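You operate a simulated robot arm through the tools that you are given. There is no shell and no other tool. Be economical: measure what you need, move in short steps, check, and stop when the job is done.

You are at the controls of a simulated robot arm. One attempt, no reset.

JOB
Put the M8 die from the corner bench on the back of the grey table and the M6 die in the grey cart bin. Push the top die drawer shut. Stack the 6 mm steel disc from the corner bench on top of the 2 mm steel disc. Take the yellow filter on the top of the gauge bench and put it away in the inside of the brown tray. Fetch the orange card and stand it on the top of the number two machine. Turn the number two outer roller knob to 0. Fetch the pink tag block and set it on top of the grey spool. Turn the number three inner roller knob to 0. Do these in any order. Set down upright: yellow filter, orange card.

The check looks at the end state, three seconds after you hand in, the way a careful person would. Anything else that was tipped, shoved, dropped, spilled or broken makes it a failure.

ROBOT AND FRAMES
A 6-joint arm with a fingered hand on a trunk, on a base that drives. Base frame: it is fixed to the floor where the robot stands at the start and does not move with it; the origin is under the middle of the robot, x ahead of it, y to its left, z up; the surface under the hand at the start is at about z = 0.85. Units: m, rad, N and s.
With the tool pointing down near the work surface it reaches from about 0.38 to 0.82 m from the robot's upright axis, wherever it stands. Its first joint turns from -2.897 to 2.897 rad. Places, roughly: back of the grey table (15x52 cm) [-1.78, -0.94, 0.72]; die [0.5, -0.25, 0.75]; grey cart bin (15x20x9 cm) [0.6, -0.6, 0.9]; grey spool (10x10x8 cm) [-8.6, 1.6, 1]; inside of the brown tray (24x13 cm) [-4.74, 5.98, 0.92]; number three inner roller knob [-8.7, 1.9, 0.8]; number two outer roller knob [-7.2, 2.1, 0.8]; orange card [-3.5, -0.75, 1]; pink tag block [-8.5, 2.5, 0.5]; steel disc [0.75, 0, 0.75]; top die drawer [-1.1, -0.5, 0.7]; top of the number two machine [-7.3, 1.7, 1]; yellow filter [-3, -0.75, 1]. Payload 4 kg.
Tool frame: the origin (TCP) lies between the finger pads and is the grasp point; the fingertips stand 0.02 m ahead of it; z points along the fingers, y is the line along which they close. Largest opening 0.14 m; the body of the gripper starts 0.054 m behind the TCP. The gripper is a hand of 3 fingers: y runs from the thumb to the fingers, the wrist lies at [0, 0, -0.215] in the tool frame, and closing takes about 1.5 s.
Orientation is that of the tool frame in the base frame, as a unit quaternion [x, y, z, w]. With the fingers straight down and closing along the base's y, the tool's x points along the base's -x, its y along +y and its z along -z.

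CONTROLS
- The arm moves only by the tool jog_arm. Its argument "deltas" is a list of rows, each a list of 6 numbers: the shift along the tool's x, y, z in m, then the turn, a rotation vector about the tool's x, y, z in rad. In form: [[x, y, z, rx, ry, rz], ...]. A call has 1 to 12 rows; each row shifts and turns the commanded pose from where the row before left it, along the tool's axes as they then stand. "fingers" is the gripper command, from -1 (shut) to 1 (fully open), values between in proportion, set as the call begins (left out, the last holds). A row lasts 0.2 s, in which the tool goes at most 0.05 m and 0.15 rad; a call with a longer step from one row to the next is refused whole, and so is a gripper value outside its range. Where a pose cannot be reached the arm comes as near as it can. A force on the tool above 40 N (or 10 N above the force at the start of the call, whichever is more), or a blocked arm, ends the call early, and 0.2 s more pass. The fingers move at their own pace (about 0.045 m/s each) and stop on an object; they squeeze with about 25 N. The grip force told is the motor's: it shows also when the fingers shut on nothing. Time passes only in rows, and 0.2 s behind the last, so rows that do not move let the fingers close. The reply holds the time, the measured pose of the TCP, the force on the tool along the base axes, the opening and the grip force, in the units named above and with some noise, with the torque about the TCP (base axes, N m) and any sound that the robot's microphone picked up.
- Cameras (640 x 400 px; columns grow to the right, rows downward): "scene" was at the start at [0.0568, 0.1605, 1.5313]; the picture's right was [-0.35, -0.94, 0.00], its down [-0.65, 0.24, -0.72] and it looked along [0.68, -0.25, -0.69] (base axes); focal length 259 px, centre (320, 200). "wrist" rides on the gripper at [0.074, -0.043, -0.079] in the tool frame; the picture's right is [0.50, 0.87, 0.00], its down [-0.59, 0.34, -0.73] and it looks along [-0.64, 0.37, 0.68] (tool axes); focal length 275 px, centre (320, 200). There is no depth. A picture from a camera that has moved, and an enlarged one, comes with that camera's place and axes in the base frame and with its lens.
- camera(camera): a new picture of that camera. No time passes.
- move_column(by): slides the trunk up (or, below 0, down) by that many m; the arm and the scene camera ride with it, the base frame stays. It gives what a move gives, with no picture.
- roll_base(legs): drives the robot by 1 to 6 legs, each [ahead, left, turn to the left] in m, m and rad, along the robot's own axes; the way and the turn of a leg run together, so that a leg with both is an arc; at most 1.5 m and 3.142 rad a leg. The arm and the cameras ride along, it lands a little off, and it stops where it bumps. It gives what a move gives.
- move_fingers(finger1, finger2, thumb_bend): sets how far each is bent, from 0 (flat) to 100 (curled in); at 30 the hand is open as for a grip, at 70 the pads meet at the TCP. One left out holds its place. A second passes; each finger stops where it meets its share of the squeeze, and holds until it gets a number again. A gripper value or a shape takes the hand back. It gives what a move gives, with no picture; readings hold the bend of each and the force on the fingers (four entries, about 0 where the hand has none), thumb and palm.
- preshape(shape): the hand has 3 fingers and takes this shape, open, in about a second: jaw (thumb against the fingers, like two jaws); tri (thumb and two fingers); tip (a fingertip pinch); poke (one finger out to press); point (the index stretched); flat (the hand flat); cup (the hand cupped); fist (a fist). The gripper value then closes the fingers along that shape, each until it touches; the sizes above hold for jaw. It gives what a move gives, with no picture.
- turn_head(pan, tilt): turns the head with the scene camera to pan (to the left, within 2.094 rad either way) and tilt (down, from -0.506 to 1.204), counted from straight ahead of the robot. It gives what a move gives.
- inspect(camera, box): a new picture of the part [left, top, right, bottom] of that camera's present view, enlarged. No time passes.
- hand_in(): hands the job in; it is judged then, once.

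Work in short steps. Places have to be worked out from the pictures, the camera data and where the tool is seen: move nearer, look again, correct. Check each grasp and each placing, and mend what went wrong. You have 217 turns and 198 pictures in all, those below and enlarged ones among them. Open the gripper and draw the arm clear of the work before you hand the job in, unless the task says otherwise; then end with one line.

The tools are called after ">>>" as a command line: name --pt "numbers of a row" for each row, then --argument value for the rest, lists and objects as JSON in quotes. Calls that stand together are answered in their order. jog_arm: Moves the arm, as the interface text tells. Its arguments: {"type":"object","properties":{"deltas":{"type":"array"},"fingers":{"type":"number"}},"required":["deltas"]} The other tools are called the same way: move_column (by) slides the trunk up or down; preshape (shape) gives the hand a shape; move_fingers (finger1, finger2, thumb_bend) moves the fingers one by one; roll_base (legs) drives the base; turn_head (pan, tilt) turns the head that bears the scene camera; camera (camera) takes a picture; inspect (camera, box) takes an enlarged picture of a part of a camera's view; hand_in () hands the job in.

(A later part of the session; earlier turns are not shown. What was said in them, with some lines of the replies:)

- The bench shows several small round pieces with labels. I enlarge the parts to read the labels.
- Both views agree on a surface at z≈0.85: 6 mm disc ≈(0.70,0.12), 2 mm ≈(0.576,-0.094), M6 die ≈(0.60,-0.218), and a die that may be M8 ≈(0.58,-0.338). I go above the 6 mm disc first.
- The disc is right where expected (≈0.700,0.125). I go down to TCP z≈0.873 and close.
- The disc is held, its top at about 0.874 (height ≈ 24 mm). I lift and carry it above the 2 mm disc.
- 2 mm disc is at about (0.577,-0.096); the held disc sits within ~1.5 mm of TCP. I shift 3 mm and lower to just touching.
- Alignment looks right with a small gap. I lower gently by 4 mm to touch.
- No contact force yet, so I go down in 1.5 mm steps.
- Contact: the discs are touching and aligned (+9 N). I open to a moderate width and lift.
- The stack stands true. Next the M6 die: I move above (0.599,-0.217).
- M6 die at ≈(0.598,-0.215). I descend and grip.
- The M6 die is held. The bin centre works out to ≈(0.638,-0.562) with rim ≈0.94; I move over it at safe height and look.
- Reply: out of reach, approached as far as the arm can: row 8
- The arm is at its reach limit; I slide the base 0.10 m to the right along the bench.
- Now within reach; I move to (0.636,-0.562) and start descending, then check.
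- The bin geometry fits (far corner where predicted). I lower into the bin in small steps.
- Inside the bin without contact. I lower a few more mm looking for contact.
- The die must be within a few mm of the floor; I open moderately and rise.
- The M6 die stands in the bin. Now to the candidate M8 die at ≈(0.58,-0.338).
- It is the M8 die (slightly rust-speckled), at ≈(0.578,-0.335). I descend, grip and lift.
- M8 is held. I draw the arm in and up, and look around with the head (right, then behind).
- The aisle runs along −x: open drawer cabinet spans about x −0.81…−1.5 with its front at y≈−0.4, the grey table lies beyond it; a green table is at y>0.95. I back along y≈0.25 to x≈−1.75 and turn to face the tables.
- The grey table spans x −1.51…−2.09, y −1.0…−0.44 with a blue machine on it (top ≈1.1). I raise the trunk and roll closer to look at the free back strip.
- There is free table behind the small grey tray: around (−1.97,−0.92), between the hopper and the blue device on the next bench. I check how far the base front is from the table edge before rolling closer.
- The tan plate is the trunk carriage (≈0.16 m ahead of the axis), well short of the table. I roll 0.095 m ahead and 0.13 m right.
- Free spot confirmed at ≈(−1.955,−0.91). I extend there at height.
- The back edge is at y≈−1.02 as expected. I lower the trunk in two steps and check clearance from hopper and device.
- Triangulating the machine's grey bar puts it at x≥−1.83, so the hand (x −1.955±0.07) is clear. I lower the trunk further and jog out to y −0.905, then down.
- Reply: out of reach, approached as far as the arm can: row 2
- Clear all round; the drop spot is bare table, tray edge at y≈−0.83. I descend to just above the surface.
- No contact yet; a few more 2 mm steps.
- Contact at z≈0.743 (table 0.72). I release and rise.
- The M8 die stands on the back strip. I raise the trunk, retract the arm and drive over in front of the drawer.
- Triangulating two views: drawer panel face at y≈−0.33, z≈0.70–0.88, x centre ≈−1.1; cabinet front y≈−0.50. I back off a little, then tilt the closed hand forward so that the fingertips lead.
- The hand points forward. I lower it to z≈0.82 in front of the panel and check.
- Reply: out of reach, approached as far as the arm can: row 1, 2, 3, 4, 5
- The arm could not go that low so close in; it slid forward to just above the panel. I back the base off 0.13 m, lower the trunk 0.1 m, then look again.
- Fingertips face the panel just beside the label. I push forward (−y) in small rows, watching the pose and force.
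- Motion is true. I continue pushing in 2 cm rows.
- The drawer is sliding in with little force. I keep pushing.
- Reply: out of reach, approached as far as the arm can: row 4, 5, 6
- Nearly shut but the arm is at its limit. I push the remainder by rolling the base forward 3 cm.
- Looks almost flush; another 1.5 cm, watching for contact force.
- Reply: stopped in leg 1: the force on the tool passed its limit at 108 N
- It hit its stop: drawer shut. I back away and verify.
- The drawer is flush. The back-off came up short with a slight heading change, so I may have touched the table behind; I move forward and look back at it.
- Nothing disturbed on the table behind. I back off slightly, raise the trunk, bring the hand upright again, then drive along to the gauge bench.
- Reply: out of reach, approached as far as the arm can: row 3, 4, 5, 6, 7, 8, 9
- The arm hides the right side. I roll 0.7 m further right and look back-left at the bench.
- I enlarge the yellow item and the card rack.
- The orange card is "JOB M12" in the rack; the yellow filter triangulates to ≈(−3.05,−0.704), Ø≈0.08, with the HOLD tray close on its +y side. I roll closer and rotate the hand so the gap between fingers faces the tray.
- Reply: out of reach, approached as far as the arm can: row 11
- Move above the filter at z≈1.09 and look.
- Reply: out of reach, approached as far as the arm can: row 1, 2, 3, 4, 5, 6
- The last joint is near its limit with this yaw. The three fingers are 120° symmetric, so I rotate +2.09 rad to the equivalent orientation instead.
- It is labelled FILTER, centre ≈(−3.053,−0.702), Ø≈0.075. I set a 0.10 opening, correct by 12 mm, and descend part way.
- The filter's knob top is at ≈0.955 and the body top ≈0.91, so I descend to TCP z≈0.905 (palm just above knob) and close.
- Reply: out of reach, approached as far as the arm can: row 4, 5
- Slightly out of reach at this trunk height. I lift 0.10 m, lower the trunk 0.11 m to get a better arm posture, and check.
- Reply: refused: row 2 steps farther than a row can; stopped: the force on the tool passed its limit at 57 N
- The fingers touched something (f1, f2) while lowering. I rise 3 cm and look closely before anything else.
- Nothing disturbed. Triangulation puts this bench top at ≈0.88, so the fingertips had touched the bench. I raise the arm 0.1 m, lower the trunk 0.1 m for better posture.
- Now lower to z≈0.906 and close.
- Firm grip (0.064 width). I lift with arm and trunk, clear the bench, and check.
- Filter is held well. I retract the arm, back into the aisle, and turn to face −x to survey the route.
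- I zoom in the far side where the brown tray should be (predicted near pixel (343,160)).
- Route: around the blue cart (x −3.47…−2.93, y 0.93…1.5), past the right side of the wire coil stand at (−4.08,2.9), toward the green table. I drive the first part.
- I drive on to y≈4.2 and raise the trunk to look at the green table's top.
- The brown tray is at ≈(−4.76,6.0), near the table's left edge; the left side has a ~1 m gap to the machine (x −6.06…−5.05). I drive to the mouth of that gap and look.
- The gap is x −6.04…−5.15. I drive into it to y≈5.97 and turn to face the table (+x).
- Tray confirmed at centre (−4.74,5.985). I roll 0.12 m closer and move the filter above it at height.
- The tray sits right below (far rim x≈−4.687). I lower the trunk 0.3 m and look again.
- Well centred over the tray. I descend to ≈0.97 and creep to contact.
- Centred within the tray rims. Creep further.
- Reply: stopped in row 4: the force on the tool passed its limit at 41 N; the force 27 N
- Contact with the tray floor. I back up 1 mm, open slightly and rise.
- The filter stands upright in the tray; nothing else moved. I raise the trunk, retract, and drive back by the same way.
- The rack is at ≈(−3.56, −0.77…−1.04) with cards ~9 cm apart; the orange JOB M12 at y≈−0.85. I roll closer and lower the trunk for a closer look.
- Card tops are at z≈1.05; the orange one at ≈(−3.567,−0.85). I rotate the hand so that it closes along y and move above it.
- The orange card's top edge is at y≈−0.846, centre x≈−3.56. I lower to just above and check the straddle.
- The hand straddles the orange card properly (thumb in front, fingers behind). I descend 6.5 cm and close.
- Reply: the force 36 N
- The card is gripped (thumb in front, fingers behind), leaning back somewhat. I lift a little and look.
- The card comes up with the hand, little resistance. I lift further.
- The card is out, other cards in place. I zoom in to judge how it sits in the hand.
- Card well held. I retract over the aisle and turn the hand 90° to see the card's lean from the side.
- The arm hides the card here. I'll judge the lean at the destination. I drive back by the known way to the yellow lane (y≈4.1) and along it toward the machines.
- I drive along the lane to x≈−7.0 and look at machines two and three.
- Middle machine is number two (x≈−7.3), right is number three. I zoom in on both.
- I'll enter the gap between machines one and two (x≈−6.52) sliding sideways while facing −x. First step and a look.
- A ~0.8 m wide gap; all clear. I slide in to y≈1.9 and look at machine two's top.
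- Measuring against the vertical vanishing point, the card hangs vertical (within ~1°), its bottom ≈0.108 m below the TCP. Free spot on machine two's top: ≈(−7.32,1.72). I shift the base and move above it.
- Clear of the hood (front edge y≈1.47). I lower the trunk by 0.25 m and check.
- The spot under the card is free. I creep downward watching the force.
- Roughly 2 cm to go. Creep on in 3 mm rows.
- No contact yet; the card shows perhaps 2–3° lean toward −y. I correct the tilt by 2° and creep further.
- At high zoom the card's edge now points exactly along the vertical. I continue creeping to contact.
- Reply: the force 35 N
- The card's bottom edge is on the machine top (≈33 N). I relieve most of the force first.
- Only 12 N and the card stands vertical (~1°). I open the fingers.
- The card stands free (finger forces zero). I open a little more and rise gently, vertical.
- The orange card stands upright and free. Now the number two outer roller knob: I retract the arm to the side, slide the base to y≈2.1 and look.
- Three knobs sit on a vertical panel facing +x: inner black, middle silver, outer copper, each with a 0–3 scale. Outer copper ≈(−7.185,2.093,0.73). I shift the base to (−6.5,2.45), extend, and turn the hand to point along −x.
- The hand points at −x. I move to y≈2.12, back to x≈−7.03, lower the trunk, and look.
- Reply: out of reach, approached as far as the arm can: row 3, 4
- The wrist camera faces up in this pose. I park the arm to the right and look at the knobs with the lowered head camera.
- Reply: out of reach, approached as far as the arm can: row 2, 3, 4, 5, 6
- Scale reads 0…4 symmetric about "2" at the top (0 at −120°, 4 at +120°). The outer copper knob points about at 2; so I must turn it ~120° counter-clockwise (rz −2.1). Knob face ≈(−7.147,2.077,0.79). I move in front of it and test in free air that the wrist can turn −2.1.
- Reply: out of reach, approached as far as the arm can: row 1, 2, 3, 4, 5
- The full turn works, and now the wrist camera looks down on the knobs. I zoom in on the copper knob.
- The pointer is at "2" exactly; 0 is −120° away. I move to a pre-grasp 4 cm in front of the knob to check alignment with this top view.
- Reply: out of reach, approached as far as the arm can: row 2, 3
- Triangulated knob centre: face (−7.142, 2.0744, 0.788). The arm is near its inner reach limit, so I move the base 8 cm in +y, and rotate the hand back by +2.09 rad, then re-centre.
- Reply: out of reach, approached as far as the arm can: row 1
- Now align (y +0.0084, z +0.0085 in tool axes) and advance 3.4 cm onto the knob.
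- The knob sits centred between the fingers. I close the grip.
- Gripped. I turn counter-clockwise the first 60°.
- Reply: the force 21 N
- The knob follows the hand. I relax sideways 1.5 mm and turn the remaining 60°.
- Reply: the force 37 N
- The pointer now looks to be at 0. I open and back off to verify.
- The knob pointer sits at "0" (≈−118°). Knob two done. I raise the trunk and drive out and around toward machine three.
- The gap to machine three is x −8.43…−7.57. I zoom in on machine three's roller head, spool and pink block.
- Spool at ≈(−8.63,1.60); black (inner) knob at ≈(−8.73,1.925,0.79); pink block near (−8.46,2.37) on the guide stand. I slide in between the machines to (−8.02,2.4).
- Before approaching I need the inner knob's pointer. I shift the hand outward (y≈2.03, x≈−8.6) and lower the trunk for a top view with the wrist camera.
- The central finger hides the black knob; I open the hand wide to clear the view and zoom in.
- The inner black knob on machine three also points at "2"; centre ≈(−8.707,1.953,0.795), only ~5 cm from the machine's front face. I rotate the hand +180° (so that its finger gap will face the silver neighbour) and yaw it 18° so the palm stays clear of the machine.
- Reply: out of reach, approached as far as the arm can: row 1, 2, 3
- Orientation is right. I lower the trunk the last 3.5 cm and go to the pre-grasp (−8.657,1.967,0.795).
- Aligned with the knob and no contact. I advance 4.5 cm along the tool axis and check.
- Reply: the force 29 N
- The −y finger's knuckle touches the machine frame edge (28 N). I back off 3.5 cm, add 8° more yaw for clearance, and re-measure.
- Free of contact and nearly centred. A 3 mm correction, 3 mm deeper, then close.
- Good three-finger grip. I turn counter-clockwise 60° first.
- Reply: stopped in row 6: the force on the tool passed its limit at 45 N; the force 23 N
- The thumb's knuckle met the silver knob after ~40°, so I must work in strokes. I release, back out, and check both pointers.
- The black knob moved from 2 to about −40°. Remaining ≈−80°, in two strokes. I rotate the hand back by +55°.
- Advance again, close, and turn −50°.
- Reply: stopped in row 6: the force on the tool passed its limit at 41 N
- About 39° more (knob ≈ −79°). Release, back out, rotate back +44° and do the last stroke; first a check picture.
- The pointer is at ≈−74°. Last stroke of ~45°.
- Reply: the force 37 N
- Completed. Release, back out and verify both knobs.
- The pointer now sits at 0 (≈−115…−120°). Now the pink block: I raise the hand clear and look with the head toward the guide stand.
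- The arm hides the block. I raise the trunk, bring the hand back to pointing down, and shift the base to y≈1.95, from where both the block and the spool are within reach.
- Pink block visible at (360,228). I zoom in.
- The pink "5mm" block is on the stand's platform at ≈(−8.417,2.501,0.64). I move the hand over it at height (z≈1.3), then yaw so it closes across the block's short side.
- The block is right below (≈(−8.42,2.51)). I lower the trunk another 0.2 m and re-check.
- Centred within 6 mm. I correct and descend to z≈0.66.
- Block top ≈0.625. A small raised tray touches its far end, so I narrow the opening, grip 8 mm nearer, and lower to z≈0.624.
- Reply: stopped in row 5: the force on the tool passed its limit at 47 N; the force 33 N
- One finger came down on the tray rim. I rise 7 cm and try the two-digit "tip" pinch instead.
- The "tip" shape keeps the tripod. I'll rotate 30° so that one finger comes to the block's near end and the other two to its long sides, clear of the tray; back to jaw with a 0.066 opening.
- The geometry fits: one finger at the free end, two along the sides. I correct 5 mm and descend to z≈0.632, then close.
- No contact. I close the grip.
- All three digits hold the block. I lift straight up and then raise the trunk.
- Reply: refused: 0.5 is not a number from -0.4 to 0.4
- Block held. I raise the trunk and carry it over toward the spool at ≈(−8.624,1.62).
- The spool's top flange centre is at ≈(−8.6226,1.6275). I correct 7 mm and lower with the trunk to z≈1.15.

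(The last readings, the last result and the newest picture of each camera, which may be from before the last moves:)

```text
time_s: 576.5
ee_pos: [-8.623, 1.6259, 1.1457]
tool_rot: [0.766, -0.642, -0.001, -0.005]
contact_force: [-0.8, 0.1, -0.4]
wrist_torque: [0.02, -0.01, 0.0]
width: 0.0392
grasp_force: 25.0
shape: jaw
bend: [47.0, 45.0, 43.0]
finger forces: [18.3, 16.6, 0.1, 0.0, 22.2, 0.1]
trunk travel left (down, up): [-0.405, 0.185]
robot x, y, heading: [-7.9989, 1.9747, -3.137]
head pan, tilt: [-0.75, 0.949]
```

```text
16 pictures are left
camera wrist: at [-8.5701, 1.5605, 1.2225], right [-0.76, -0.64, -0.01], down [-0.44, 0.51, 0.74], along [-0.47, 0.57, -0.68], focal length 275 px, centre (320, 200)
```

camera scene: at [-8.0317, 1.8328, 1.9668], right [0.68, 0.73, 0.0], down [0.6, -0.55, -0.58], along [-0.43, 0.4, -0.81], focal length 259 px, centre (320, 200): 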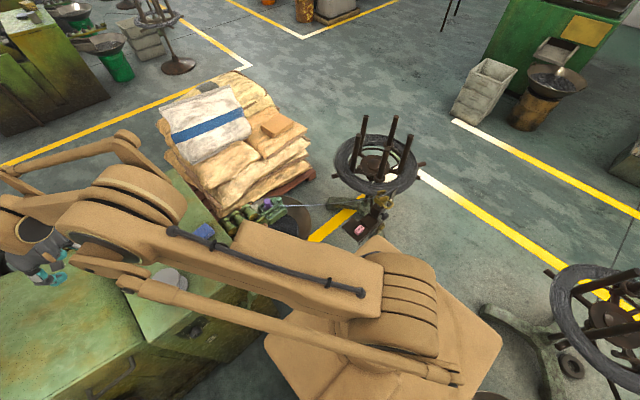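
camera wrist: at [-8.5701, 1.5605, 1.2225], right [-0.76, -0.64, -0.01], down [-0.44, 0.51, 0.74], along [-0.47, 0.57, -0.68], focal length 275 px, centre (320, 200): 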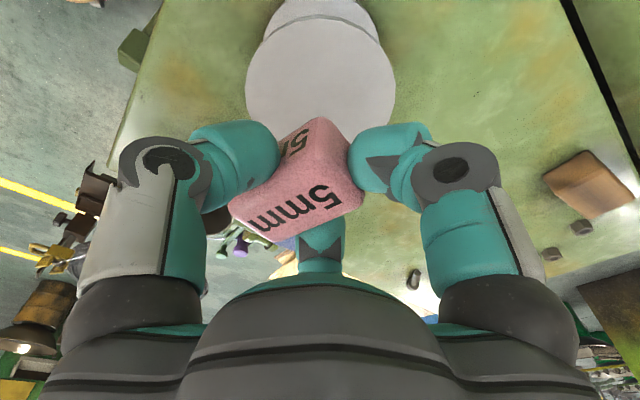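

Aligned: spool centre (−8.623,1.626), top ≈1.05. I descend to ≈1.095, then creep.

>>> jog_arm --pt "0 0 0.02 0 0 0" --pt "0 0 0.02 0 0 0" --pt "0 0 0.01 0 0 0" --pt "0 0 0 0 0 0"

>>> jog_arm --pt "0 0 0.002 0 0 0" --pt "0 0 0.002 0 0 0" --pt "0 0 0.002 0 0 0" --pt "0 0 0 0 0 0"

>>> jog_arm --pt "0 0 0.002 0 0 0" --pt "0 0 0.002 0 0 0" --pt "0 0 0.002 0 0 0" --pt "0 0 0 0 0 0"

```text
time_s: 577.5
ee_pos: [-8.6232, 1.6276, 1.094]
tool_rot: [0.767, -0.642, -0.001, -0.005]
contact_force: [0.7, 0.1, -1.1]
wrist_torque: [-0.05, 0.0, 0.04]
width: 0.0392
grasp_force: 24.8
shape: jaw
bend: [47.0, 45.0, 43.0]
finger forces: [18.3, 16.7, 0.0, 0.0, 22.1, 0.1]
trunk travel left (down, up): [-0.405, 0.185]
robot x, y, heading: [-7.9938, 1.9749, -3.139]
head pan, tilt: [-0.75, 0.949]
```

```text
time_s: 578.5
ee_pos: [-8.6231, 1.6265, 1.0882]
tool_rot: [0.767, -0.642, 0.0, -0.005]
contact_force: [-0.3, -0.3, -0.4]
wrist_torque: [0.0, -0.01, -0.01]
width: 0.0393
grasp_force: 24.7
shape: jaw
bend: [47.0, 45.0, 43.0]
finger forces: [18.2, 16.6, 0.1, 0.0, 22.2, 0.0]
trunk travel left (down, up): [-0.405, 0.185]
robot x, y, heading: [-7.9968, 1.9748, -3.139]
head pan, tilt: [-0.75, 0.949]
```

```text
time_s: 579.5
ee_pos: [-8.6223, 1.6268, 1.082]
tool_rot: [0.766, -0.642, -0.001, -0.006]
contact_force: [-0.3, -0.1, 3.3]
wrist_torque: [0.13, -0.11, 0.03]
width: 0.0392
grasp_force: 24.8
shape: jaw
bend: [47.0, 45.0, 43.0]
finger forces: [18.1, 18.1, 0.1, 0.0, 23.4, 0.0]
trunk travel left (down, up): [-0.405, 0.185]
robot x, y, heading: [-7.9941, 1.9743, -3.14]
head pan, tilt: [-0.75, 0.949]
```

Light contact at z=1.082. One more millimetre, then open moderately and rise.

>>> jog_arm --pt "0 0 0.001 0 0 0" --pt "0 0 0 0 0 0"

>>> jog_arm --pt "0 0 0 0 0 0" --pt "0 0 0 0 0 0" --pt "0 0 0 0 0 0" --pt "0 0 0 0 0 0" --fingers 0

>>> jog_arm --pt "0 0 -0.02 0 0 0" --pt "0 0 -0.03 0 0 0" --pt "0 0 -0.04 0 0 0" --pt "0 0 -0.04 0 0 0" --pt "0 0 0 0 0 0"

>>> camera --camera "wrist"

```text
time_s: 580.1
ee_pos: [-8.623, 1.6273, 1.0807]
tool_rot: [0.766, -0.642, -0.001, -0.005]
contact_force: [-0.9, -2.0, 5.4]
wrist_torque: [0.21, -0.18, -0.04]
width: 0.0395
grasp_force: 25.2
shape: jaw
bend: [47.0, 45.0, 43.0]
finger forces: [17.9, 19.2, 0.1, 0.0, 25.0, 0.0]
trunk travel left (down, up): [-0.405, 0.185]
robot x, y, heading: [-7.9973, 1.9747, -3.139]
head pan, tilt: [-0.75, 0.949]
```

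```text
time_s: 581.1
ee_pos: [-8.6217, 1.627, 1.0811]
tool_rot: [0.766, -0.642, 0.0, -0.005]
contact_force: [-0.1, 0.4, -0.1]
wrist_torque: [-0.02, 0.02, 0.02]
width: 0.0697
grasp_force: 0.0
shape: jaw
bend: [34.0, 34.0, 33.0]
finger forces: [0.1, 0.0, 0.0, 0.0, 0.1, 0.1]
trunk travel left (down, up): [-0.405, 0.185]
robot x, y, heading: [-7.9974, 1.974, -3.142]
head pan, tilt: [-0.75, 0.949]
```

```text
time_s: 582.3
ee_pos: [-8.624, 1.626, 1.2108]
tool_rot: [0.767, -0.642, 0.001, -0.006]
contact_force: [-0.2, 0.0, 0.5]
wrist_torque: [0.0, -0.05, 0.04]
width: 0.0694
grasp_force: 0.1
shape: jaw
bend: [34.0, 34.0, 33.0]
finger forces: [0.0, 0.0, 0.0, 0.0, 0.0, 0.0]
trunk travel left (down, up): [-0.405, 0.185]
robot x, y, heading: [-7.9996, 1.9744, -3.143]
head pan, tilt: [-0.75, 0.949]
```

```text
15 pictures are left
camera wrist: at [-8.571, 1.5595, 1.289], right [-0.76, -0.64, -0.01], down [-0.44, 0.51, 0.74], along [-0.47, 0.57, -0.68], focal length 275 px, centre (320, 200)
```

wrist: 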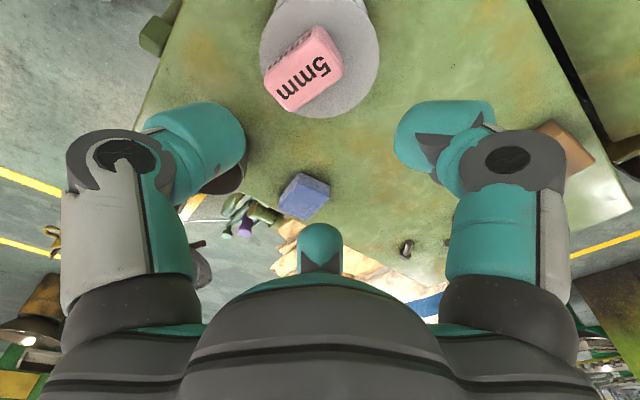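

The pink block lies flat on the spool. I retract the arm and check machine three's knobs and machine two's card.

>>> move_column --by 0.1

>>> jog_arm --pt "0.016 -0.04 0 0 0 0" --pt "0.016 -0.04 0 0 0 0" --pt "0.016 -0.04 0 0 0 0" --pt "0.016 -0.04 0 0 0 0" --pt "0.016 -0.04 0 0 0 0" --pt "0.016 -0.04 0 0 0 0" --pt "0 0 0 0 0 0"

>>> roll_base --legs '[[0, -0.6, 0]]'

>>> turn_head --pan 0.5 --tilt 0.8

>>> camera --camera "scene"

```text
time_s: 583.7
ee_pos: [-8.625, 1.6249, 1.3104]
tool_rot: [0.766, -0.643, 0.0, -0.005]
contact_force: [0.0, 0.1, 0.6]
wrist_torque: [0.02, 0.01, 0.0]
width: 0.0697
grasp_force: 0.2
shape: jaw
bend: [34.0, 34.0, 33.0]
finger forces: [0.0, 0.0, 0.1, 0.1, 0.0, 0.0]
trunk travel left (down, up): [-0.505, 0.085]
robot x, y, heading: [-7.9959, 1.9747, -3.139]
head pan, tilt: [-0.75, 0.949]
```

```text
time_s: 585.3
ee_pos: [-8.3717, 1.5735, 1.3099]
tool_rot: [0.767, -0.642, 0.0, -0.006]
contact_force: [0.6, -0.1, 0.3]
wrist_torque: [0.0, -0.02, 0.01]
width: 0.0696
grasp_force: 0.0
shape: jaw
bend: [34.0, 34.0, 33.0]
finger forces: [0.0, 0.0, 0.0, 0.1, 0.1, 0.1]
trunk travel left (down, up): [-0.505, 0.085]
robot x, y, heading: [-7.9988, 1.9734, -3.137]
head pan, tilt: [-0.75, 0.949]
```

```text
time_s: 588.6
ee_pos: [-8.3714, 2.1687, 1.3113]
tool_rot: [0.768, -0.641, -0.001, -0.005]
contact_force: [1.0, 0.6, 0.4]
wrist_torque: [0.0, -0.02, -0.01]
width: 0.0695
grasp_force: 0.1
shape: jaw
bend: [34.0, 34.0, 33.0]
finger forces: [0.0, 0.0, 0.0, 0.0, 0.1, 0.0]
trunk travel left (down, up): [-0.505, 0.085]
robot x, y, heading: [-7.9973, 2.5716, -3.139]
head pan, tilt: [-0.75, 0.949]
```

```text
time_s: 590.1
ee_pos: [-8.3698, 2.1676, 1.3109]
tool_rot: [0.767, -0.641, -0.001, -0.005]
contact_force: [-1.0, 0.4, 0.7]
wrist_torque: [-0.03, 0.02, -0.03]
width: 0.0699
grasp_force: 0.1
shape: jaw
bend: [34.0, 34.0, 33.0]
finger forces: [0.1, 0.1, 0.0, 0.0, 0.0, 0.1]
trunk travel left (down, up): [-0.505, 0.085]
robot x, y, heading: [-7.9934, 2.5695, -3.141]
head pan, tilt: [0.499, 0.799]
```

```text
14 pictures are left
camera scene: at [-8.05, 2.3391, 1.9083], right [-0.48, 0.88, 0.0], down [0.63, 0.35, -0.7], along [-0.61, -0.34, -0.72], focal length 259 px, centre (320, 200)
```

scene: 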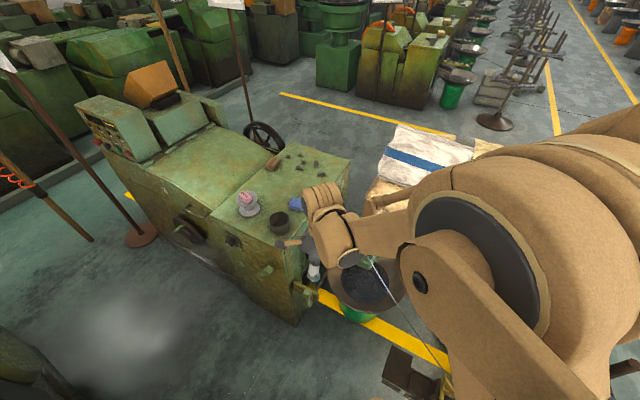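

The arm hides the panel; I swing it to the right and zoom in.

>>> jog_arm --pt "-0.043 -0.0077 0 0 0 0" --pt "-0.043 -0.0077 0 0 0 0" --pt "-0.043 -0.0077 0 0 0 0" --pt "-0.043 -0.0077 0 0 0 0" --pt "-0.043 -0.0077 0 0 0 0" --pt "-0.043 -0.0077 0 0 0 0" --pt "-0.043 -0.0077 0 0 0 0" --pt "-0.043 -0.0077 0 0 0 0" --pt "-0.043 -0.0077 0 0 0 0" --pt "-0.043 -0.0077 0 0 0 0" --pt "0 0 0 0 0 0"

>>> inspect --camera "scene" --box '[270, 200, 400, 290]'

```text
time_s: 592.5
ee_pos: [-8.3711, 2.6033, 1.3143]
tool_rot: [0.767, -0.641, -0.001, -0.005]
contact_force: [0.8, -0.2, 0.2]
wrist_torque: [-0.02, 0.01, 0.0]
width: 0.0698
grasp_force: 0.0
shape: jaw
bend: [34.0, 34.0, 33.0]
finger forces: [0.1, 0.0, 0.1, 0.1, 0.1, 0.0]
trunk travel left (down, up): [-0.505, 0.085]
robot x, y, heading: [-7.9975, 2.571, -3.139]
head pan, tilt: [0.499, 0.799]
```

```text
4.44 times, centred on (335, 245) of scene
camera zoom: at [-8.0499, 2.3379, 1.9082], right [-0.48, 0.88, 0.0], down [0.63, 0.35, -0.7], along [-0.61, -0.34, -0.72], focal length 1149 px, centre (253, 0)
```

zoom: 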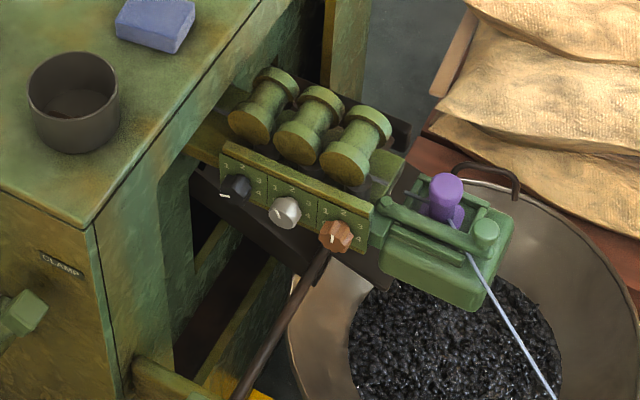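

>>> inspect --camera "scene" --box '[312, 228, 352, 258]'

```text
13.33 times, centred on (332, 243) of scene
camera zoom: at [-8.0499, 2.3379, 1.9082], right [-0.48, 0.88, 0.0], down [0.63, 0.35, -0.7], along [-0.61, -0.34, -0.72], focal length 3448 px, centre (160, -373)
```

zoom: 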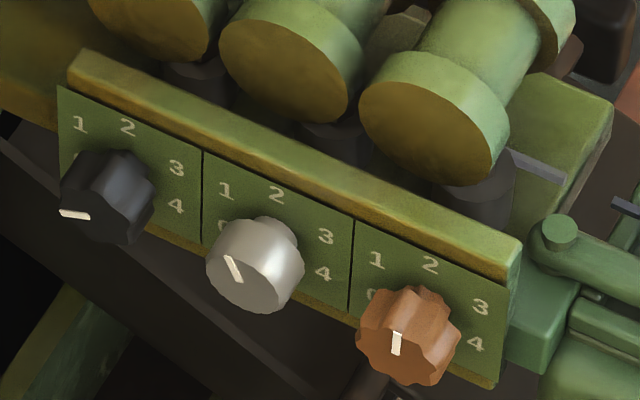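

Black reads exactly 0, but the silver neighbour was nudged to about −25° by the hand earlier. I must restore it to 2: I bring the hand back to the horizontal pose in front of it.

>>> jog_arm --pt "0 0 0 0 0 -0.1396" --pt "0 0 0 0 0 -0.1396" --pt "0 0 0 0 0 -0.1396" --pt "0 0 0 0 0 -0.1396" --pt "0 0 0 0 0 -0.1396" --pt "0 0 0 0 0 -0.1396" --pt "0 0 0 0 0 -0.1396" --pt "0 0 0 0 0 -0.1396" --pt "0 0 0 0 0 -0.1396" --pt "0 0 0 0 0 -0.1396" --pt "0 0 0 0 0 0" --fingers -0.28

>>> jog_arm --pt "-0.0208 0.0417 0 0 0 0" --pt "-0.0208 0.0417 0 0 0 0" --pt "-0.0208 0.0417 0 0 0 0" --pt "-0.0208 0.0417 0 0 0 0" --pt "-0.0208 0.0417 0 0 0 0" --pt "-0.0208 0.0417 0 0 0 0" --pt "-0.0208 0.0417 0 0 0 0" --pt "-0.0208 0.0417 0 0 0 0" --pt "-0.0208 0.0417 0 0 0 0" --pt "-0.0208 0.0417 0 0 0 0" --pt "-0.0208 0.0417 0 0 0 0" --pt "-0.0208 0.0417 0 0 0 0"

>>> jog_arm --pt "0 0 0 0 -0.1428 0" --pt "0 0 0 0 -0.1428 0" --pt "0 0 0 0 -0.1428 0" --pt "0 0 0 0 -0.1428 0" --pt "0 0 0 0 -0.1428 0" --pt "0 0 0 0 -0.1428 0" --pt "0 0 0 0 -0.1428 0" --pt "0 0 0 0 -0.1428 0" --pt "0 0 0 0 -0.1428 0" --pt "0 0 0 0 -0.1428 0" --pt "0 0 0 0 -0.1428 0" --pt "0 0 0 0 0 0"

```text
time_s: 594.9
ee_pos: [-8.3713, 2.603, 1.3143]
tool_rot: [1.0, 0.003, 0.004, -0.004]
contact_force: [0.6, 0.0, 0.3]
wrist_torque: [-0.02, -0.05, 0.04]
width: 0.0508
grasp_force: 0.1
shape: jaw
bend: [40.0, 40.0, 39.0]
finger forces: [0.1, 0.0, 0.0, 0.0, 0.0, 0.0]
trunk travel left (down, up): [-0.505, 0.085]
robot x, y, heading: [-7.9969, 2.5722, -3.138]
head pan, tilt: [0.499, 0.799]
```

```text
time_s: 597.5
ee_pos: [-8.6206, 2.102, 1.3076]
tool_rot: [1.0, 0.002, 0.004, -0.004]
contact_force: [-0.2, -0.3, 0.4]
wrist_torque: [0.0, 0.0, 0.01]
width: 0.0509
grasp_force: 0.0
shape: jaw
bend: [40.0, 40.0, 39.0]
finger forces: [0.1, 0.0, 0.1, 0.0, 0.0, 0.0]
trunk travel left (down, up): [-0.505, 0.085]
robot x, y, heading: [-7.9979, 2.566, -3.137]
head pan, tilt: [0.499, 0.799]
```

```text
time_s: 600.1
ee_pos: [-8.6187, 2.103, 1.3092]
tool_rot: [0.709, 0.004, -0.705, -0.001]
contact_force: [-0.4, -0.4, 0.1]
wrist_torque: [0.01, -0.01, 0.0]
width: 0.0506
grasp_force: 0.0
shape: jaw
bend: [40.0, 40.0, 39.0]
finger forces: [0.0, 0.1, 0.0, 0.0, 0.1, 0.1]
trunk travel left (down, up): [-0.505, 0.085]
robot x, y, heading: [-7.999, 2.5678, -3.138]
head pan, tilt: [0.499, 0.799]
```

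>>> move_column --by -0.4

>>> jog_arm --pt "0 0 0 0 0 0.105" --pt "0 0 0 0 0 0.105" --pt "0 0 0 0 0 0.104" --pt "0 0 0 0 0 0"

>>> move_column --by -0.1

```text
time_s: 603.9
ee_pos: [-8.6185, 2.1024, 0.9085]
tool_rot: [0.709, 0.005, -0.705, 0.0]
contact_force: [-0.2, -0.6, 0.3]
wrist_torque: [0.01, -0.02, 0.02]
width: 0.0503
grasp_force: 0.1
shape: jaw
bend: [40.0, 40.0, 39.0]
finger forces: [0.0, 0.0, 0.0, 0.0, 0.0, 0.1]
trunk travel left (down, up): [-0.105, 0.485]
robot x, y, heading: [-7.9996, 2.5682, -3.137]
head pan, tilt: [0.499, 0.799]
```

```text
time_s: 604.9
ee_pos: [-8.6189, 2.1032, 0.908]
tool_rot: [0.701, -0.107, -0.696, 0.11]
contact_force: [0.3, -0.1, 0.6]
wrist_torque: [0.01, 0.0, -0.01]
width: 0.0505
grasp_force: 0.1
shape: jaw
bend: [40.0, 40.0, 39.0]
finger forces: [0.0, 0.1, 0.0, 0.0, 0.0, 0.0]
trunk travel left (down, up): [-0.105, 0.485]
robot x, y, heading: [-7.9995, 2.5712, -3.137]
head pan, tilt: [0.499, 0.799]
```

```text
time_s: 606.2
ee_pos: [-8.6187, 2.1032, 0.8084]
tool_rot: [0.701, -0.107, -0.696, 0.109]
contact_force: [-0.4, -0.6, -0.6]
wrist_torque: [0.02, -0.04, -0.04]
width: 0.0504
grasp_force: 0.0
shape: jaw
bend: [40.0, 40.0, 39.0]
finger forces: [0.1, 0.0, 0.1, 0.0, 0.0, 0.1]
trunk travel left (down, up): [-0.005, 0.585]
robot x, y, heading: [-8.0002, 2.5693, -3.14]
head pan, tilt: [0.499, 0.799]
```

Move to the pre-grasp in front of the silver knob and check with the wrist camera.

>>> jog_arm --pt "0.0147 0.0254 0.0122 0 0 0" --pt "0.0147 0.0254 0.0122 0 0 0" --pt "0.0147 0.0254 0.0122 0 0 0" --pt "0 0 0 0 0 0"

>>> camera --camera "wrist"

```text
time_s: 607.2
ee_pos: [-8.6536, 2.018, 0.793]
tool_rot: [0.702, -0.106, -0.696, 0.109]
contact_force: [-0.2, -0.1, 1.1]
wrist_torque: [0.01, 0.0, 0.0]
width: 0.0506
grasp_force: 0.1
shape: jaw
bend: [40.0, 40.0, 39.0]
finger forces: [0.0, 0.0, 0.0, 0.0, 0.1, 0.1]
out of reach, approached as far as the arm can: row 3
trunk travel left (down, up): [-0.005, 0.585]
robot x, y, heading: [-8.0005, 2.5708, -3.135]
head pan, tilt: [0.499, 0.799]
```

```text
11 pictures are left
camera wrist: at [-8.5758, 2.0378, 0.7089], right [0.01, -0.98, -0.22], down [0.73, -0.14, 0.67], along [-0.68, -0.16, 0.71], focal length 275 px, centre (320, 200)
```

wrist: 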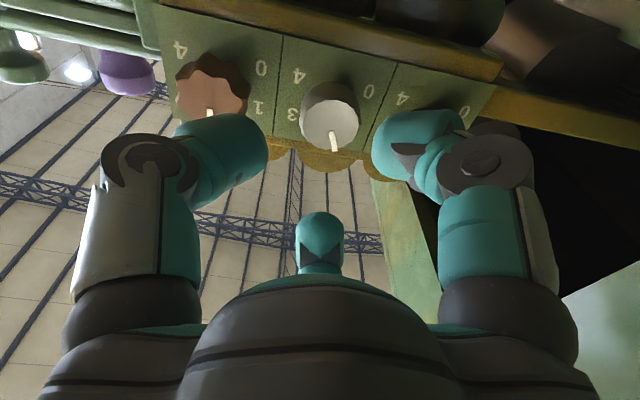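

Silver reads ≈−15…−25°. I advance onto it, close, and turn it +20° clockwise.

>>> jog_arm --pt "0 0 0.015 0 0 0" --pt "0.0025 0 0.015 0 0 0" --pt "0.0025 0 0.015 0 0 0" --pt "0 0 0 0 0 0"

>>> jog_arm --pt "0 0 0 0 0 0" --pt "0 0 0 0 0 0" --pt "0 0 0 0 0 0" --pt "0 0 0 0 0 0" --pt "0 0 0 0 0 0" --fingers -1

>>> jog_arm --pt "0 0 0 0 0 0.117" --pt "0 0 0 0 0 0.117" --pt "0 0 0 0 0 0.117" --pt "0 0 0 0 0 0"

```text
time_s: 608.2
ee_pos: [-8.6869, 2.0297, 0.8044]
tool_rot: [0.702, -0.107, -0.696, 0.108]
contact_force: [6.5, 1.1, -2.0]
wrist_torque: [-0.06, -0.12, -0.3]
width: 0.0513
grasp_force: 0.2
shape: jaw
bend: [40.0, 40.0, 39.0]
finger forces: [0.0, 0.1, 0.0, 0.0, 7.6, 0.0]
out of reach, approached as far as the arm can: row 1, 2, 3
trunk travel left (down, up): [-0.005, 0.585]
robot x, y, heading: [-8.0007, 2.5657, -3.14]
head pan, tilt: [0.499, 0.799]
```

```text
time_s: 609.4
ee_pos: [-8.6898, 2.0287, 0.8051]
tool_rot: [0.701, -0.106, -0.696, 0.109]
contact_force: [10.3, -0.1, 0.9]
wrist_torque: [-0.04, -0.1, 0.11]
width: 0.0107
grasp_force: 24.6
shape: jaw
bend: [73.0, 73.0, 51.0]
finger forces: [0.0, 0.0, 0.0, 0.0, 0.0, 0.0]
trunk travel left (down, up): [-0.005, 0.585]
robot x, y, heading: [-7.9966, 2.5683, -3.142]
head pan, tilt: [0.499, 0.799]
```

```text
time_s: 610.4
ee_pos: [-8.6874, 2.0301, 0.8044]
tool_rot: [0.672, -0.226, -0.667, 0.23]
contact_force: [14.5, 0.9, -3.8]
wrist_torque: [0.07, -0.11, 0.17]
width: 0.0111
grasp_force: 25.8
shape: jaw
bend: [73.0, 73.0, 51.0]
finger forces: [0.0, 0.0, 0.1, 0.0, 0.0, 0.0]
trunk travel left (down, up): [-0.005, 0.585]
robot x, y, heading: [-7.9983, 2.5691, -3.141]
head pan, tilt: [0.499, 0.799]
```

The arm was at its limit here and missed the knob. I open, back off, and shift the base 0.12 m closer in y before retrying.

>>> jog_arm --pt "0 0 -0.03 0 0 0" --pt "0 0 -0.03 0 0 -0.117" --pt "0 0 0 0 0 -0.117" --pt "0 0 0 0 0 -0.117" --pt "0 0 0 0 0 0" --fingers -0.28

>>> roll_base --legs '[[0.03, 0.13, 0]]'

>>> camera --camera "wrist"

```text
time_s: 611.6
ee_pos: [-8.6284, 2.031, 0.8046]
tool_rot: [0.701, -0.106, -0.696, 0.109]
contact_force: [1.2, 0.2, -0.2]
wrist_torque: [0.01, 0.0, 0.02]
width: 0.0502
grasp_force: 0.1
shape: jaw
bend: [40.0, 40.0, 39.0]
finger forces: [0.0, 0.1, 0.0, 0.0, 0.0, 0.0]
trunk travel left (down, up): [-0.005, 0.585]
robot x, y, heading: [-7.9975, 2.5702, -3.14]
head pan, tilt: [0.499, 0.799]
```

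```text
time_s: 612.8
ee_pos: [-8.6527, 1.9553, 0.8036]
tool_rot: [0.7, -0.114, -0.698, 0.101]
contact_force: [-0.9, 5.7, 1.1]
wrist_torque: [0.07, -0.07, 0.2]
width: 0.0497
grasp_force: 0.1
shape: jaw
bend: [41.0, 40.0, 39.0]
finger forces: [4.2, 0.0, 0.1, 0.0, 0.0, 1.5]
trunk travel left (down, up): [-0.005, 0.585]
robot x, y, heading: [-8.017, 2.4829, -3.139]
head pan, tilt: [0.499, 0.799]
stopped in leg 1: the force on the tool passed its limit at 105 N (the readings are from after the stop); the commanded pose is now the measured one
```

```text
10 pictures are left
camera wrist: at [-8.5738, 1.9731, 0.7213], right [-0.02, -0.98, -0.22], down [0.73, -0.16, 0.67], along [-0.69, -0.15, 0.71], focal length 275 px, centre (320, 200)
```

wrist: 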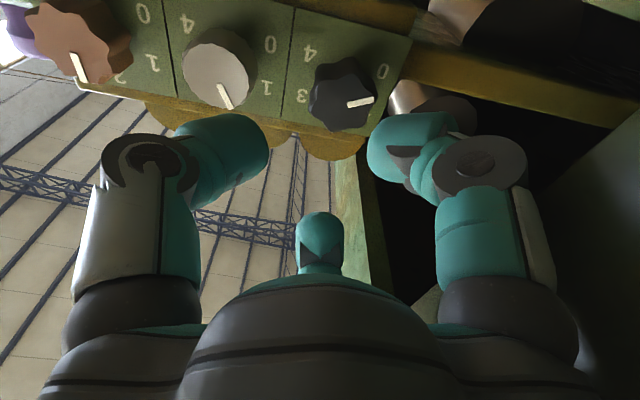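

My base shift pushed the hand against the machine frame; I immediately move the hand away (+y and back), raise it, and swing it aside to see the true state.

>>> jog_arm --pt "-0.01 -0.03 -0.01 0 0 0" --pt "-0.01 -0.032 -0.02 0 0 0" --pt "-0.01 -0.033 -0.01 0 0 0" --pt "0 0 0 0 0 0"

>>> move_column --by 0.4

>>> jog_arm --pt "-0.014 -0.043 0 0 0 0" --pt "-0.014 -0.043 0 0 0 0" --pt "-0.014 -0.043 0 0 0 0" --pt "-0.014 -0.043 0 0 0 0" --pt "-0.014 -0.043 0 0 0 0" --pt "-0.014 -0.043 0 0 0 0" --pt "-0.014 -0.043 0 0 0 0" --pt "0 0 0 0 0 0"

>>> camera --camera "scene"

```text
time_s: 613.8
ee_pos: [-8.6105, 2.0524, 0.8057]
tool_rot: [0.7, -0.113, -0.697, 0.102]
contact_force: [0.9, -0.3, -0.5]
wrist_torque: [0.01, -0.01, -0.01]
width: 0.0502
grasp_force: 0.1
shape: jaw
bend: [40.0, 40.0, 39.0]
finger forces: [0.0, 0.1, 0.1, 0.0, 0.0, 0.0]
trunk travel left (down, up): [-0.005, 0.585]
robot x, y, heading: [-8.0206, 2.4824, -3.143]
head pan, tilt: [0.499, 0.799]
```

```text
time_s: 617.6
ee_pos: [-8.6112, 2.0538, 1.2046]
tool_rot: [0.7, -0.113, -0.698, 0.102]
contact_force: [-0.2, -0.2, -0.6]
wrist_torque: [0.01, -0.01, -0.01]
width: 0.0503
grasp_force: 0.0
shape: jaw
bend: [40.0, 40.0, 39.0]
finger forces: [0.0, 0.1, 0.0, 0.1, 0.0, 0.0]
trunk travel left (down, up): [-0.405, 0.185]
robot x, y, heading: [-8.0146, 2.4836, -3.139]
head pan, tilt: [0.499, 0.799]
```

```text
time_s: 619.4
ee_pos: [-8.7066, 2.2935, 1.2739]
tool_rot: [0.7, -0.113, -0.697, 0.103]
contact_force: [0.2, -0.6, 0.0]
wrist_torque: [-0.01, 0.0, -0.01]
width: 0.0501
grasp_force: 0.0
shape: jaw
bend: [40.0, 40.0, 39.0]
finger forces: [0.0, 0.0, 0.1, 0.0, 0.1, 0.0]
out of reach, approached as far as the arm can: row 2, 3, 4, 5, 6, 7
trunk travel left (down, up): [-0.405, 0.185]
robot x, y, heading: [-8.0202, 2.4835, -3.138]
head pan, tilt: [0.499, 0.799]
```

```text
9 pictures are left
camera scene: at [-8.0699, 2.2528, 1.8082], right [-0.48, 0.88, 0.0], down [0.63, 0.34, -0.7], along [-0.61, -0.33, -0.72], focal length 259 px, centre (320, 200)
```

scene: 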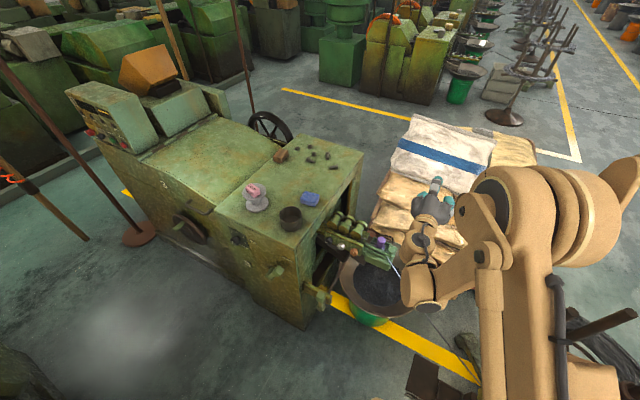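

The pink block still sits on the spool; the machine is unmoved. Zoom on the knob panel.

>>> inspect --camera "scene" --box '[318, 222, 374, 264]'

```text
9.52 times, centred on (346, 243) of scene
camera zoom: at [-8.0699, 2.2528, 1.8082], right [-0.48, 0.88, 0.0], down [0.63, 0.34, -0.7], along [-0.61, -0.33, -0.72], focal length 2463 px, centre (72, -210)
```

zoom: 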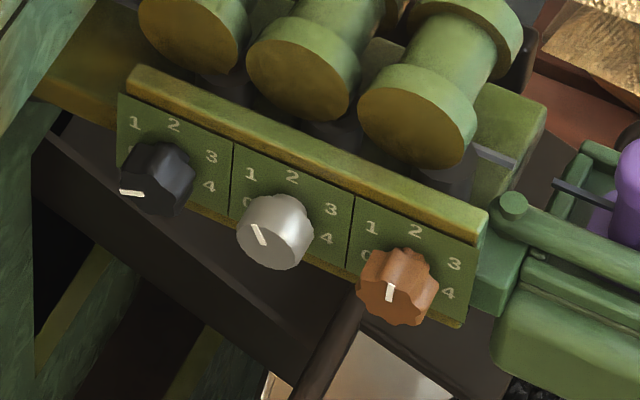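

Black 0 ✓, copper 2 ✓, silver at ≈−28°. I retry with the base at y≈2.43: move the hand back in front at height, then lower.

>>> roll_base --legs '[[0, 0.05, 0]]'

>>> jog_arm --pt "0.0143 0.0453 0 0 0 0" --pt "0.0143 0.0453 0 0 0 0" --pt "0.0143 0.0453 0 0 0 0" --pt "0.0143 0.0453 0 0 0 0" --pt "0 0 -0.0425 0 0 0" --pt "0 0 -0.0425 0 0 0" --pt "0 0 0 0 0 0"

>>> move_column --by -0.4

```text
time_s: 620.3
ee_pos: [-8.7069, 2.242, 1.2746]
tool_rot: [0.701, -0.113, -0.697, 0.101]
contact_force: [-0.2, -1.2, -0.5]
wrist_torque: [0.01, 0.02, -0.03]
width: 0.0503
grasp_force: 0.0
shape: jaw
bend: [40.0, 40.0, 39.0]
finger forces: [0.0, 0.1, 0.1, 0.0, 0.0, 0.1]
trunk travel left (down, up): [-0.405, 0.185]
robot x, y, heading: [-8.0202, 2.4295, -3.136]
head pan, tilt: [0.499, 0.799]
```

```text
time_s: 621.9
ee_pos: [-8.6259, 2.0531, 1.2744]
tool_rot: [0.701, -0.113, -0.697, 0.102]
contact_force: [-0.3, -0.1, 0.6]
wrist_torque: [0.0, -0.01, 0.0]
width: 0.0501
grasp_force: 0.0
shape: jaw
bend: [40.0, 40.0, 39.0]
finger forces: [0.0, 0.0, 0.0, 0.0, 0.0, 0.0]
trunk travel left (down, up): [-0.405, 0.185]
robot x, y, heading: [-8.0147, 2.4357, -3.138]
head pan, tilt: [0.499, 0.799]
```

```text
time_s: 625.8
ee_pos: [-8.6255, 2.0525, 0.8749]
tool_rot: [0.701, -0.113, -0.697, 0.102]
contact_force: [-0.8, 0.3, 1.0]
wrist_torque: [-0.03, -0.05, 0.0]
width: 0.05
grasp_force: 0.0
shape: jaw
bend: [40.0, 40.0, 39.0]
finger forces: [0.0, 0.0, 0.0, 0.1, 0.0, 0.0]
trunk travel left (down, up): [-0.005, 0.585]
robot x, y, heading: [-8.018, 2.4351, -3.143]
head pan, tilt: [0.499, 0.799]
```

>>> jog_arm --pt "0.0308 0.0025 0.0099 0 0 0" --pt "0.0308 0.0025 0.0099 0 0 0" --pt "0.0308 0.0025 0.0099 0 0 0" --pt "0 0 0 0 0 0"

```text
time_s: 626.8
ee_pos: [-8.6553, 2.0183, 0.7884]
tool_rot: [0.701, -0.113, -0.697, 0.102]
contact_force: [-0.3, 0.9, 0.1]
wrist_torque: [0.04, 0.0, 0.02]
width: 0.05
grasp_force: 0.1
shape: jaw
bend: [40.0, 40.0, 39.0]
finger forces: [0.0, 0.0, 0.0, 0.0, 0.1, 0.0]
trunk travel left (down, up): [-0.005, 0.585]
robot x, y, heading: [-8.0179, 2.434, -3.138]
head pan, tilt: [0.499, 0.799]
```

Exactly at the pre-grasp this time. I advance 4.3 cm.

>>> jog_arm --pt "0 0 0.015 0 0 0" --pt "0 0 0.015 0 0 0" --pt "0 0 0.013 0 0 0" --pt "0 0 0 0 0 0"

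>>> camera --camera "wrist"

```text
time_s: 627.8
ee_pos: [-8.6979, 2.0183, 0.7895]
tool_rot: [0.701, -0.113, -0.697, 0.102]
contact_force: [0.4, -0.3, -0.4]
wrist_torque: [0.0, 0.02, -0.01]
width: 0.05
grasp_force: 0.0
shape: jaw
bend: [40.0, 40.0, 39.0]
finger forces: [0.0, 0.0, 0.1, 0.0, 0.3, 0.1]
trunk travel left (down, up): [-0.005, 0.585]
robot x, y, heading: [-8.0184, 2.4348, -3.143]
head pan, tilt: [0.499, 0.799]
```

```text
7 pictures are left
camera wrist: at [-8.6201, 2.0362, 0.705], right [-0.01, -0.98, -0.22], down [0.73, -0.16, 0.67], along [-0.69, -0.15, 0.71], focal length 275 px, centre (320, 200)
```

wrist: 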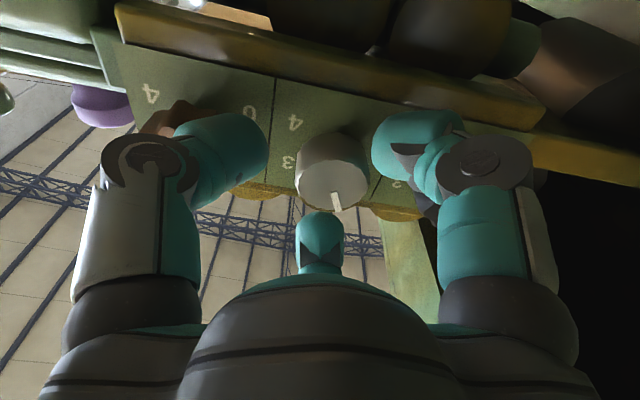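

The silver knob is between the digits. I shift 4 mm, close, and turn +27°.

>>> jog_arm --pt "0.0012 0.0038 0 0 0 0" --pt "0 0 0 0 0 0" --pt "0 0 0 0 0 0" --pt "0 0 0 0 0 0" --pt "0 0 0 0 0 0" --pt "0 0 0 0 0 0" --fingers -1

>>> jog_arm --pt "0 0 0 0 0 0.118" --pt "0 0 0 0 0 0.118" --pt "0 0 0 0 0 0.118" --pt "0 0 0 0 0 0.118" --pt "0 0 0 0 0 0"

>>> jog_arm --pt "0 0 0 0 0 0" --pt "0 0 0 0 0 0" --pt "0 0 0 0 0 0" --pt "0 0 -0.02 0 0 0" --pt "0 0 -0.03 0 0 0" --pt "0 0 0 0 0 0" --fingers -0.28

>>> camera --camera "wrist"

```text
time_s: 629.2
ee_pos: [-8.6997, 2.0152, 0.7881]
tool_rot: [0.7, -0.113, -0.697, 0.103]
contact_force: [-4.6, 1.0, 1.2]
wrist_torque: [-0.01, -0.02, 0.0]
width: 0.0274
grasp_force: 24.7
shape: jaw
bend: [48.0, 47.0, 51.0]
finger forces: [19.4, 20.1, 0.1, 0.1, 19.5, 0.0]
trunk travel left (down, up): [-0.005, 0.585]
robot x, y, heading: [-8.0186, 2.4335, -3.139]
head pan, tilt: [0.499, 0.799]
```

```text
time_s: 630.4
ee_pos: [-8.6992, 2.0141, 0.788]
tool_rot: [0.655, -0.275, -0.653, 0.262]
contact_force: [-5.4, -5.8, -3.1]
wrist_torque: [0.04, -0.1, 0.07]
width: 0.027
grasp_force: 24.8
shape: jaw
bend: [48.0, 47.0, 51.0]
finger forces: [21.7, 18.4, 0.0, 0.1, 18.8, 0.0]
trunk travel left (down, up): [-0.005, 0.585]
robot x, y, heading: [-8.0163, 2.4343, -3.14]
head pan, tilt: [0.499, 0.799]
```

```text
time_s: 631.8
ee_pos: [-8.6482, 2.0144, 0.7886]
tool_rot: [0.655, -0.274, -0.654, 0.262]
contact_force: [-0.4, -0.3, -0.4]
wrist_torque: [-0.01, -0.01, -0.02]
width: 0.0506
grasp_force: 0.1
shape: jaw
bend: [40.0, 40.0, 39.0]
finger forces: [0.0, 0.0, 0.0, 0.0, 0.0, 0.1]
trunk travel left (down, up): [-0.005, 0.585]
robot x, y, heading: [-8.0154, 2.4316, -3.143]
head pan, tilt: [0.499, 0.799]
```

```text
6 pictures are left
camera wrist: at [-8.5698, 1.9916, 0.7062], right [-0.02, -0.97, 0.25], down [0.73, 0.16, 0.66], along [-0.68, 0.19, 0.71], focal length 275 px, centre (320, 200)
```

wrist: 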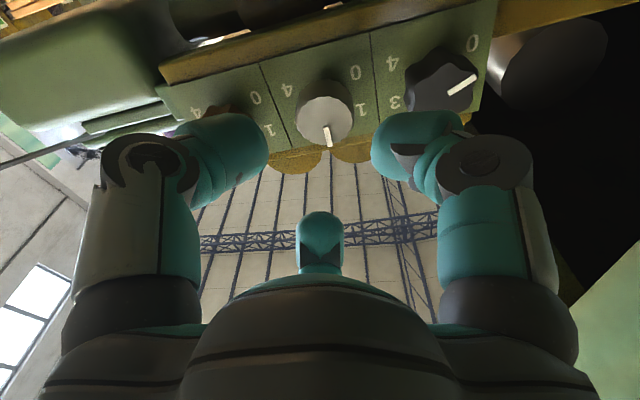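

Silver reads 2 again (−3°), black 0 (≈−116…−120°). I back off, raise the arm, and drive out to check machine two's panel and card once more.

>>> jog_arm --pt "0 0 -0.03 0 0 0" --pt "0 0 0 0 0 0"

>>> move_column --by 0.4

>>> move_column --by 0.1

>>> roll_base --legs '[[0, -0.8, 0], [0, -0.8, 0], [-1.45, 0, 0], [0, 0.95, 0]]'

>>> turn_head --pan 0.95 --tilt 0.75

>>> camera --camera "scene"

```text
time_s: 632.4
ee_pos: [-8.6183, 2.013, 0.7899]
tool_rot: [0.655, -0.274, -0.654, 0.261]
contact_force: [0.2, 0.7, -1.1]
wrist_torque: [-0.01, 0.01, -0.02]
width: 0.0501
grasp_force: 0.1
shape: jaw
bend: [40.0, 40.0, 39.0]
finger forces: [0.1, 0.0, 0.1, 0.1, 0.0, 0.0]
trunk travel left (down, up): [-0.005, 0.585]
robot x, y, heading: [-8.0212, 2.4328, -3.145]
head pan, tilt: [0.499, 0.799]
```

```text
time_s: 636.2
ee_pos: [-8.6178, 2.0138, 1.1882]
tool_rot: [0.655, -0.275, -0.654, 0.261]
contact_force: [-0.4, 0.1, -0.2]
wrist_torque: [0.01, 0.0, -0.02]
width: 0.0502
grasp_force: 0.1
shape: jaw
bend: [40.0, 40.0, 39.0]
finger forces: [0.0, 0.1, 0.1, 0.1, 0.0, 0.0]
trunk travel left (down, up): [-0.405, 0.185]
robot x, y, heading: [-8.0177, 2.4302, -3.142]
head pan, tilt: [0.499, 0.799]
```

```text
time_s: 637.5
ee_pos: [-8.6172, 2.0137, 1.2897]
tool_rot: [0.655, -0.273, -0.654, 0.262]
contact_force: [0.2, 0.0, 0.3]
wrist_torque: [0.0, 0.0, -0.02]
width: 0.0504
grasp_force: 0.0
shape: jaw
bend: [40.0, 40.0, 39.0]
finger forces: [0.0, 0.0, 0.0, 0.0, 0.0, 0.1]
trunk travel left (down, up): [-0.505, 0.085]
robot x, y, heading: [-8.0159, 2.4298, -3.141]
head pan, tilt: [0.499, 0.799]
```

```text
time_s: 657.1
ee_pos: [-7.1453, 2.6663, 1.288]
tool_rot: [0.656, -0.27, -0.653, 0.265]
contact_force: [1.3, 1.0, -1.0]
wrist_torque: [-0.02, -0.02, -0.02]
width: 0.0502
grasp_force: 0.1
shape: jaw
bend: [40.0, 40.0, 39.0]
finger forces: [0.0, 0.1, 0.0, 0.0, 0.0, 0.0]
trunk travel left (down, up): [-0.505, 0.085]
robot x, y, heading: [-6.5496, 3.0971, -3.133]
head pan, tilt: [0.499, 0.799]
```

```text
time_s: 658.0
ee_pos: [-7.1454, 2.666, 1.289]
tool_rot: [0.657, -0.27, -0.652, 0.265]
contact_force: [0.1, 0.1, -0.2]
wrist_torque: [0.0, 0.03, 0.02]
width: 0.0503
grasp_force: 0.1
shape: jaw
bend: [40.0, 40.0, 39.0]
finger forces: [0.1, 0.0, 0.0, 0.0, 0.1, 0.0]
trunk travel left (down, up): [-0.505, 0.085]
robot x, y, heading: [-6.5476, 3.0895, -3.133]
head pan, tilt: [0.949, 0.75]
```

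```text
5 pictures are left
camera scene: at [-6.5773, 2.8347, 1.9123], right [-0.82, 0.57, 0.0], down [0.39, 0.56, -0.73], along [-0.42, -0.6, -0.68], focal length 259 px, centre (320, 200)
```

scene: 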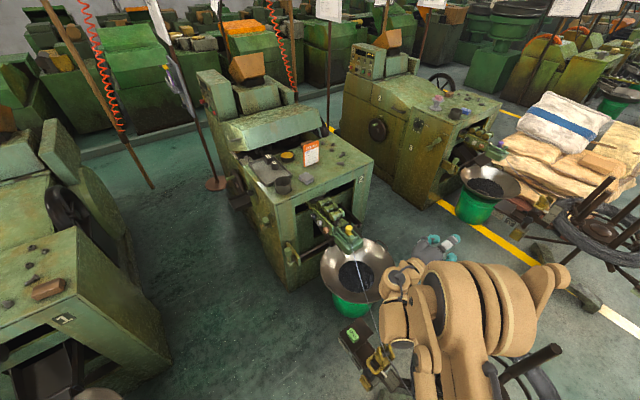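

>>> inspect --camera "scene" --box '[308, 196, 358, 246]'

>>> inspect --camera "scene" --box '[260, 80, 520, 240]'

```text
8.00 times, centred on (333, 221) of scene
camera zoom: at [-6.5773, 2.8347, 1.9123], right [-0.82, 0.57, 0.0], down [0.39, 0.56, -0.73], along [-0.42, -0.6, -0.68], focal length 2069 px, centre (216, 32)
```

zoom: 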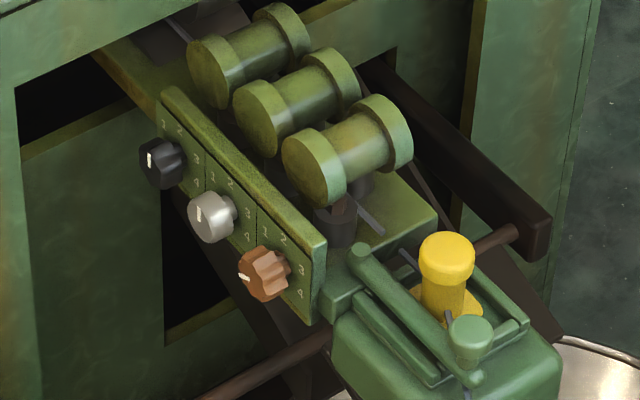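

```text
2.46 times, centred on (390, 160) of scene
camera zoom: at [-6.5773, 2.8347, 1.9123], right [-0.82, 0.57, 0.0], down [0.39, 0.56, -0.73], along [-0.42, -0.6, -0.68], focal length 637 px, centre (148, 298)
```

zoom: 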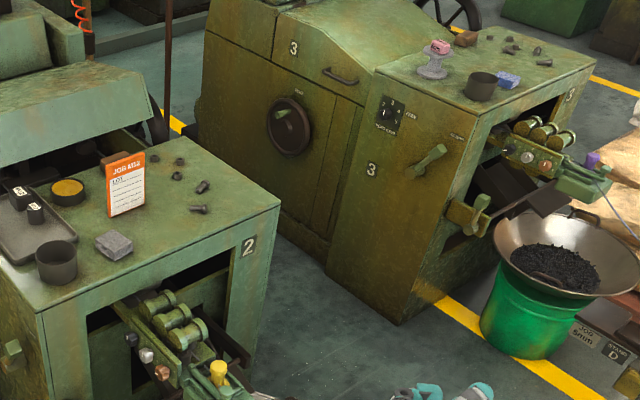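

Everything is in place: machine two's outer knob at 0 with its neighbours unchanged, card standing, pink block on the spool. I roll clear of the stands, open the gripper and hand in.

>>> roll_base --legs '[[0, -0.9, 0]]'

>>> jog_arm --pt "0 0 0 0 0 0" --pt "0 0 0 0 0 0" --pt "0 0 0 0 0 0" --pt "0 0 0 0 0 0" --pt "0 0 0 0 0 0" --fingers 1

>>> hand_in

```text
time_s: 662.7
ee_pos: [-7.1574, 3.5578, 1.2892]
tool_rot: [0.657, -0.267, -0.652, 0.269]
contact_force: [0.3, 0.5, -0.8]
wrist_torque: [0.0, -0.02, 0.01]
width: 0.0502
grasp_force: 0.1
shape: jaw
bend: [40.0, 40.0, 39.0]
finger forces: [0.0, 0.0, 0.0, 0.1, 0.0, 0.1]
trunk travel left (down, up): [-0.505, 0.085]
robot x, y, heading: [-6.5661, 3.992, -3.121]
head pan, tilt: [0.949, 0.75]
```

```text
time_s: 663.9
ee_pos: [-7.1565, 3.5598, 1.2897]
tool_rot: [0.658, -0.268, -0.651, 0.267]
contact_force: [0.5, 0.1, 0.5]
wrist_torque: [-0.04, 0.03, 0.02]
width: 0.14
grasp_force: 0.0
shape: jaw
bend: [30.0, 30.0, 30.0]
finger forces: [0.0, 0.0, 0.0, 0.1, 0.1, 0.0]
trunk travel left (down, up): [-0.505, 0.085]
robot x, y, heading: [-6.5648, 3.9933, -3.123]
head pan, tilt: [0.949, 0.75]
```

```text
The job is handed in.
```

All nine tasks are done and handed in; on number three I knocked the middle roller knob off 2 and set it back to about 2, and I bumped a few fixtures in passing (drawer stop, number three's frame, possibly the table behind the drawer) with nothing seen displaced.
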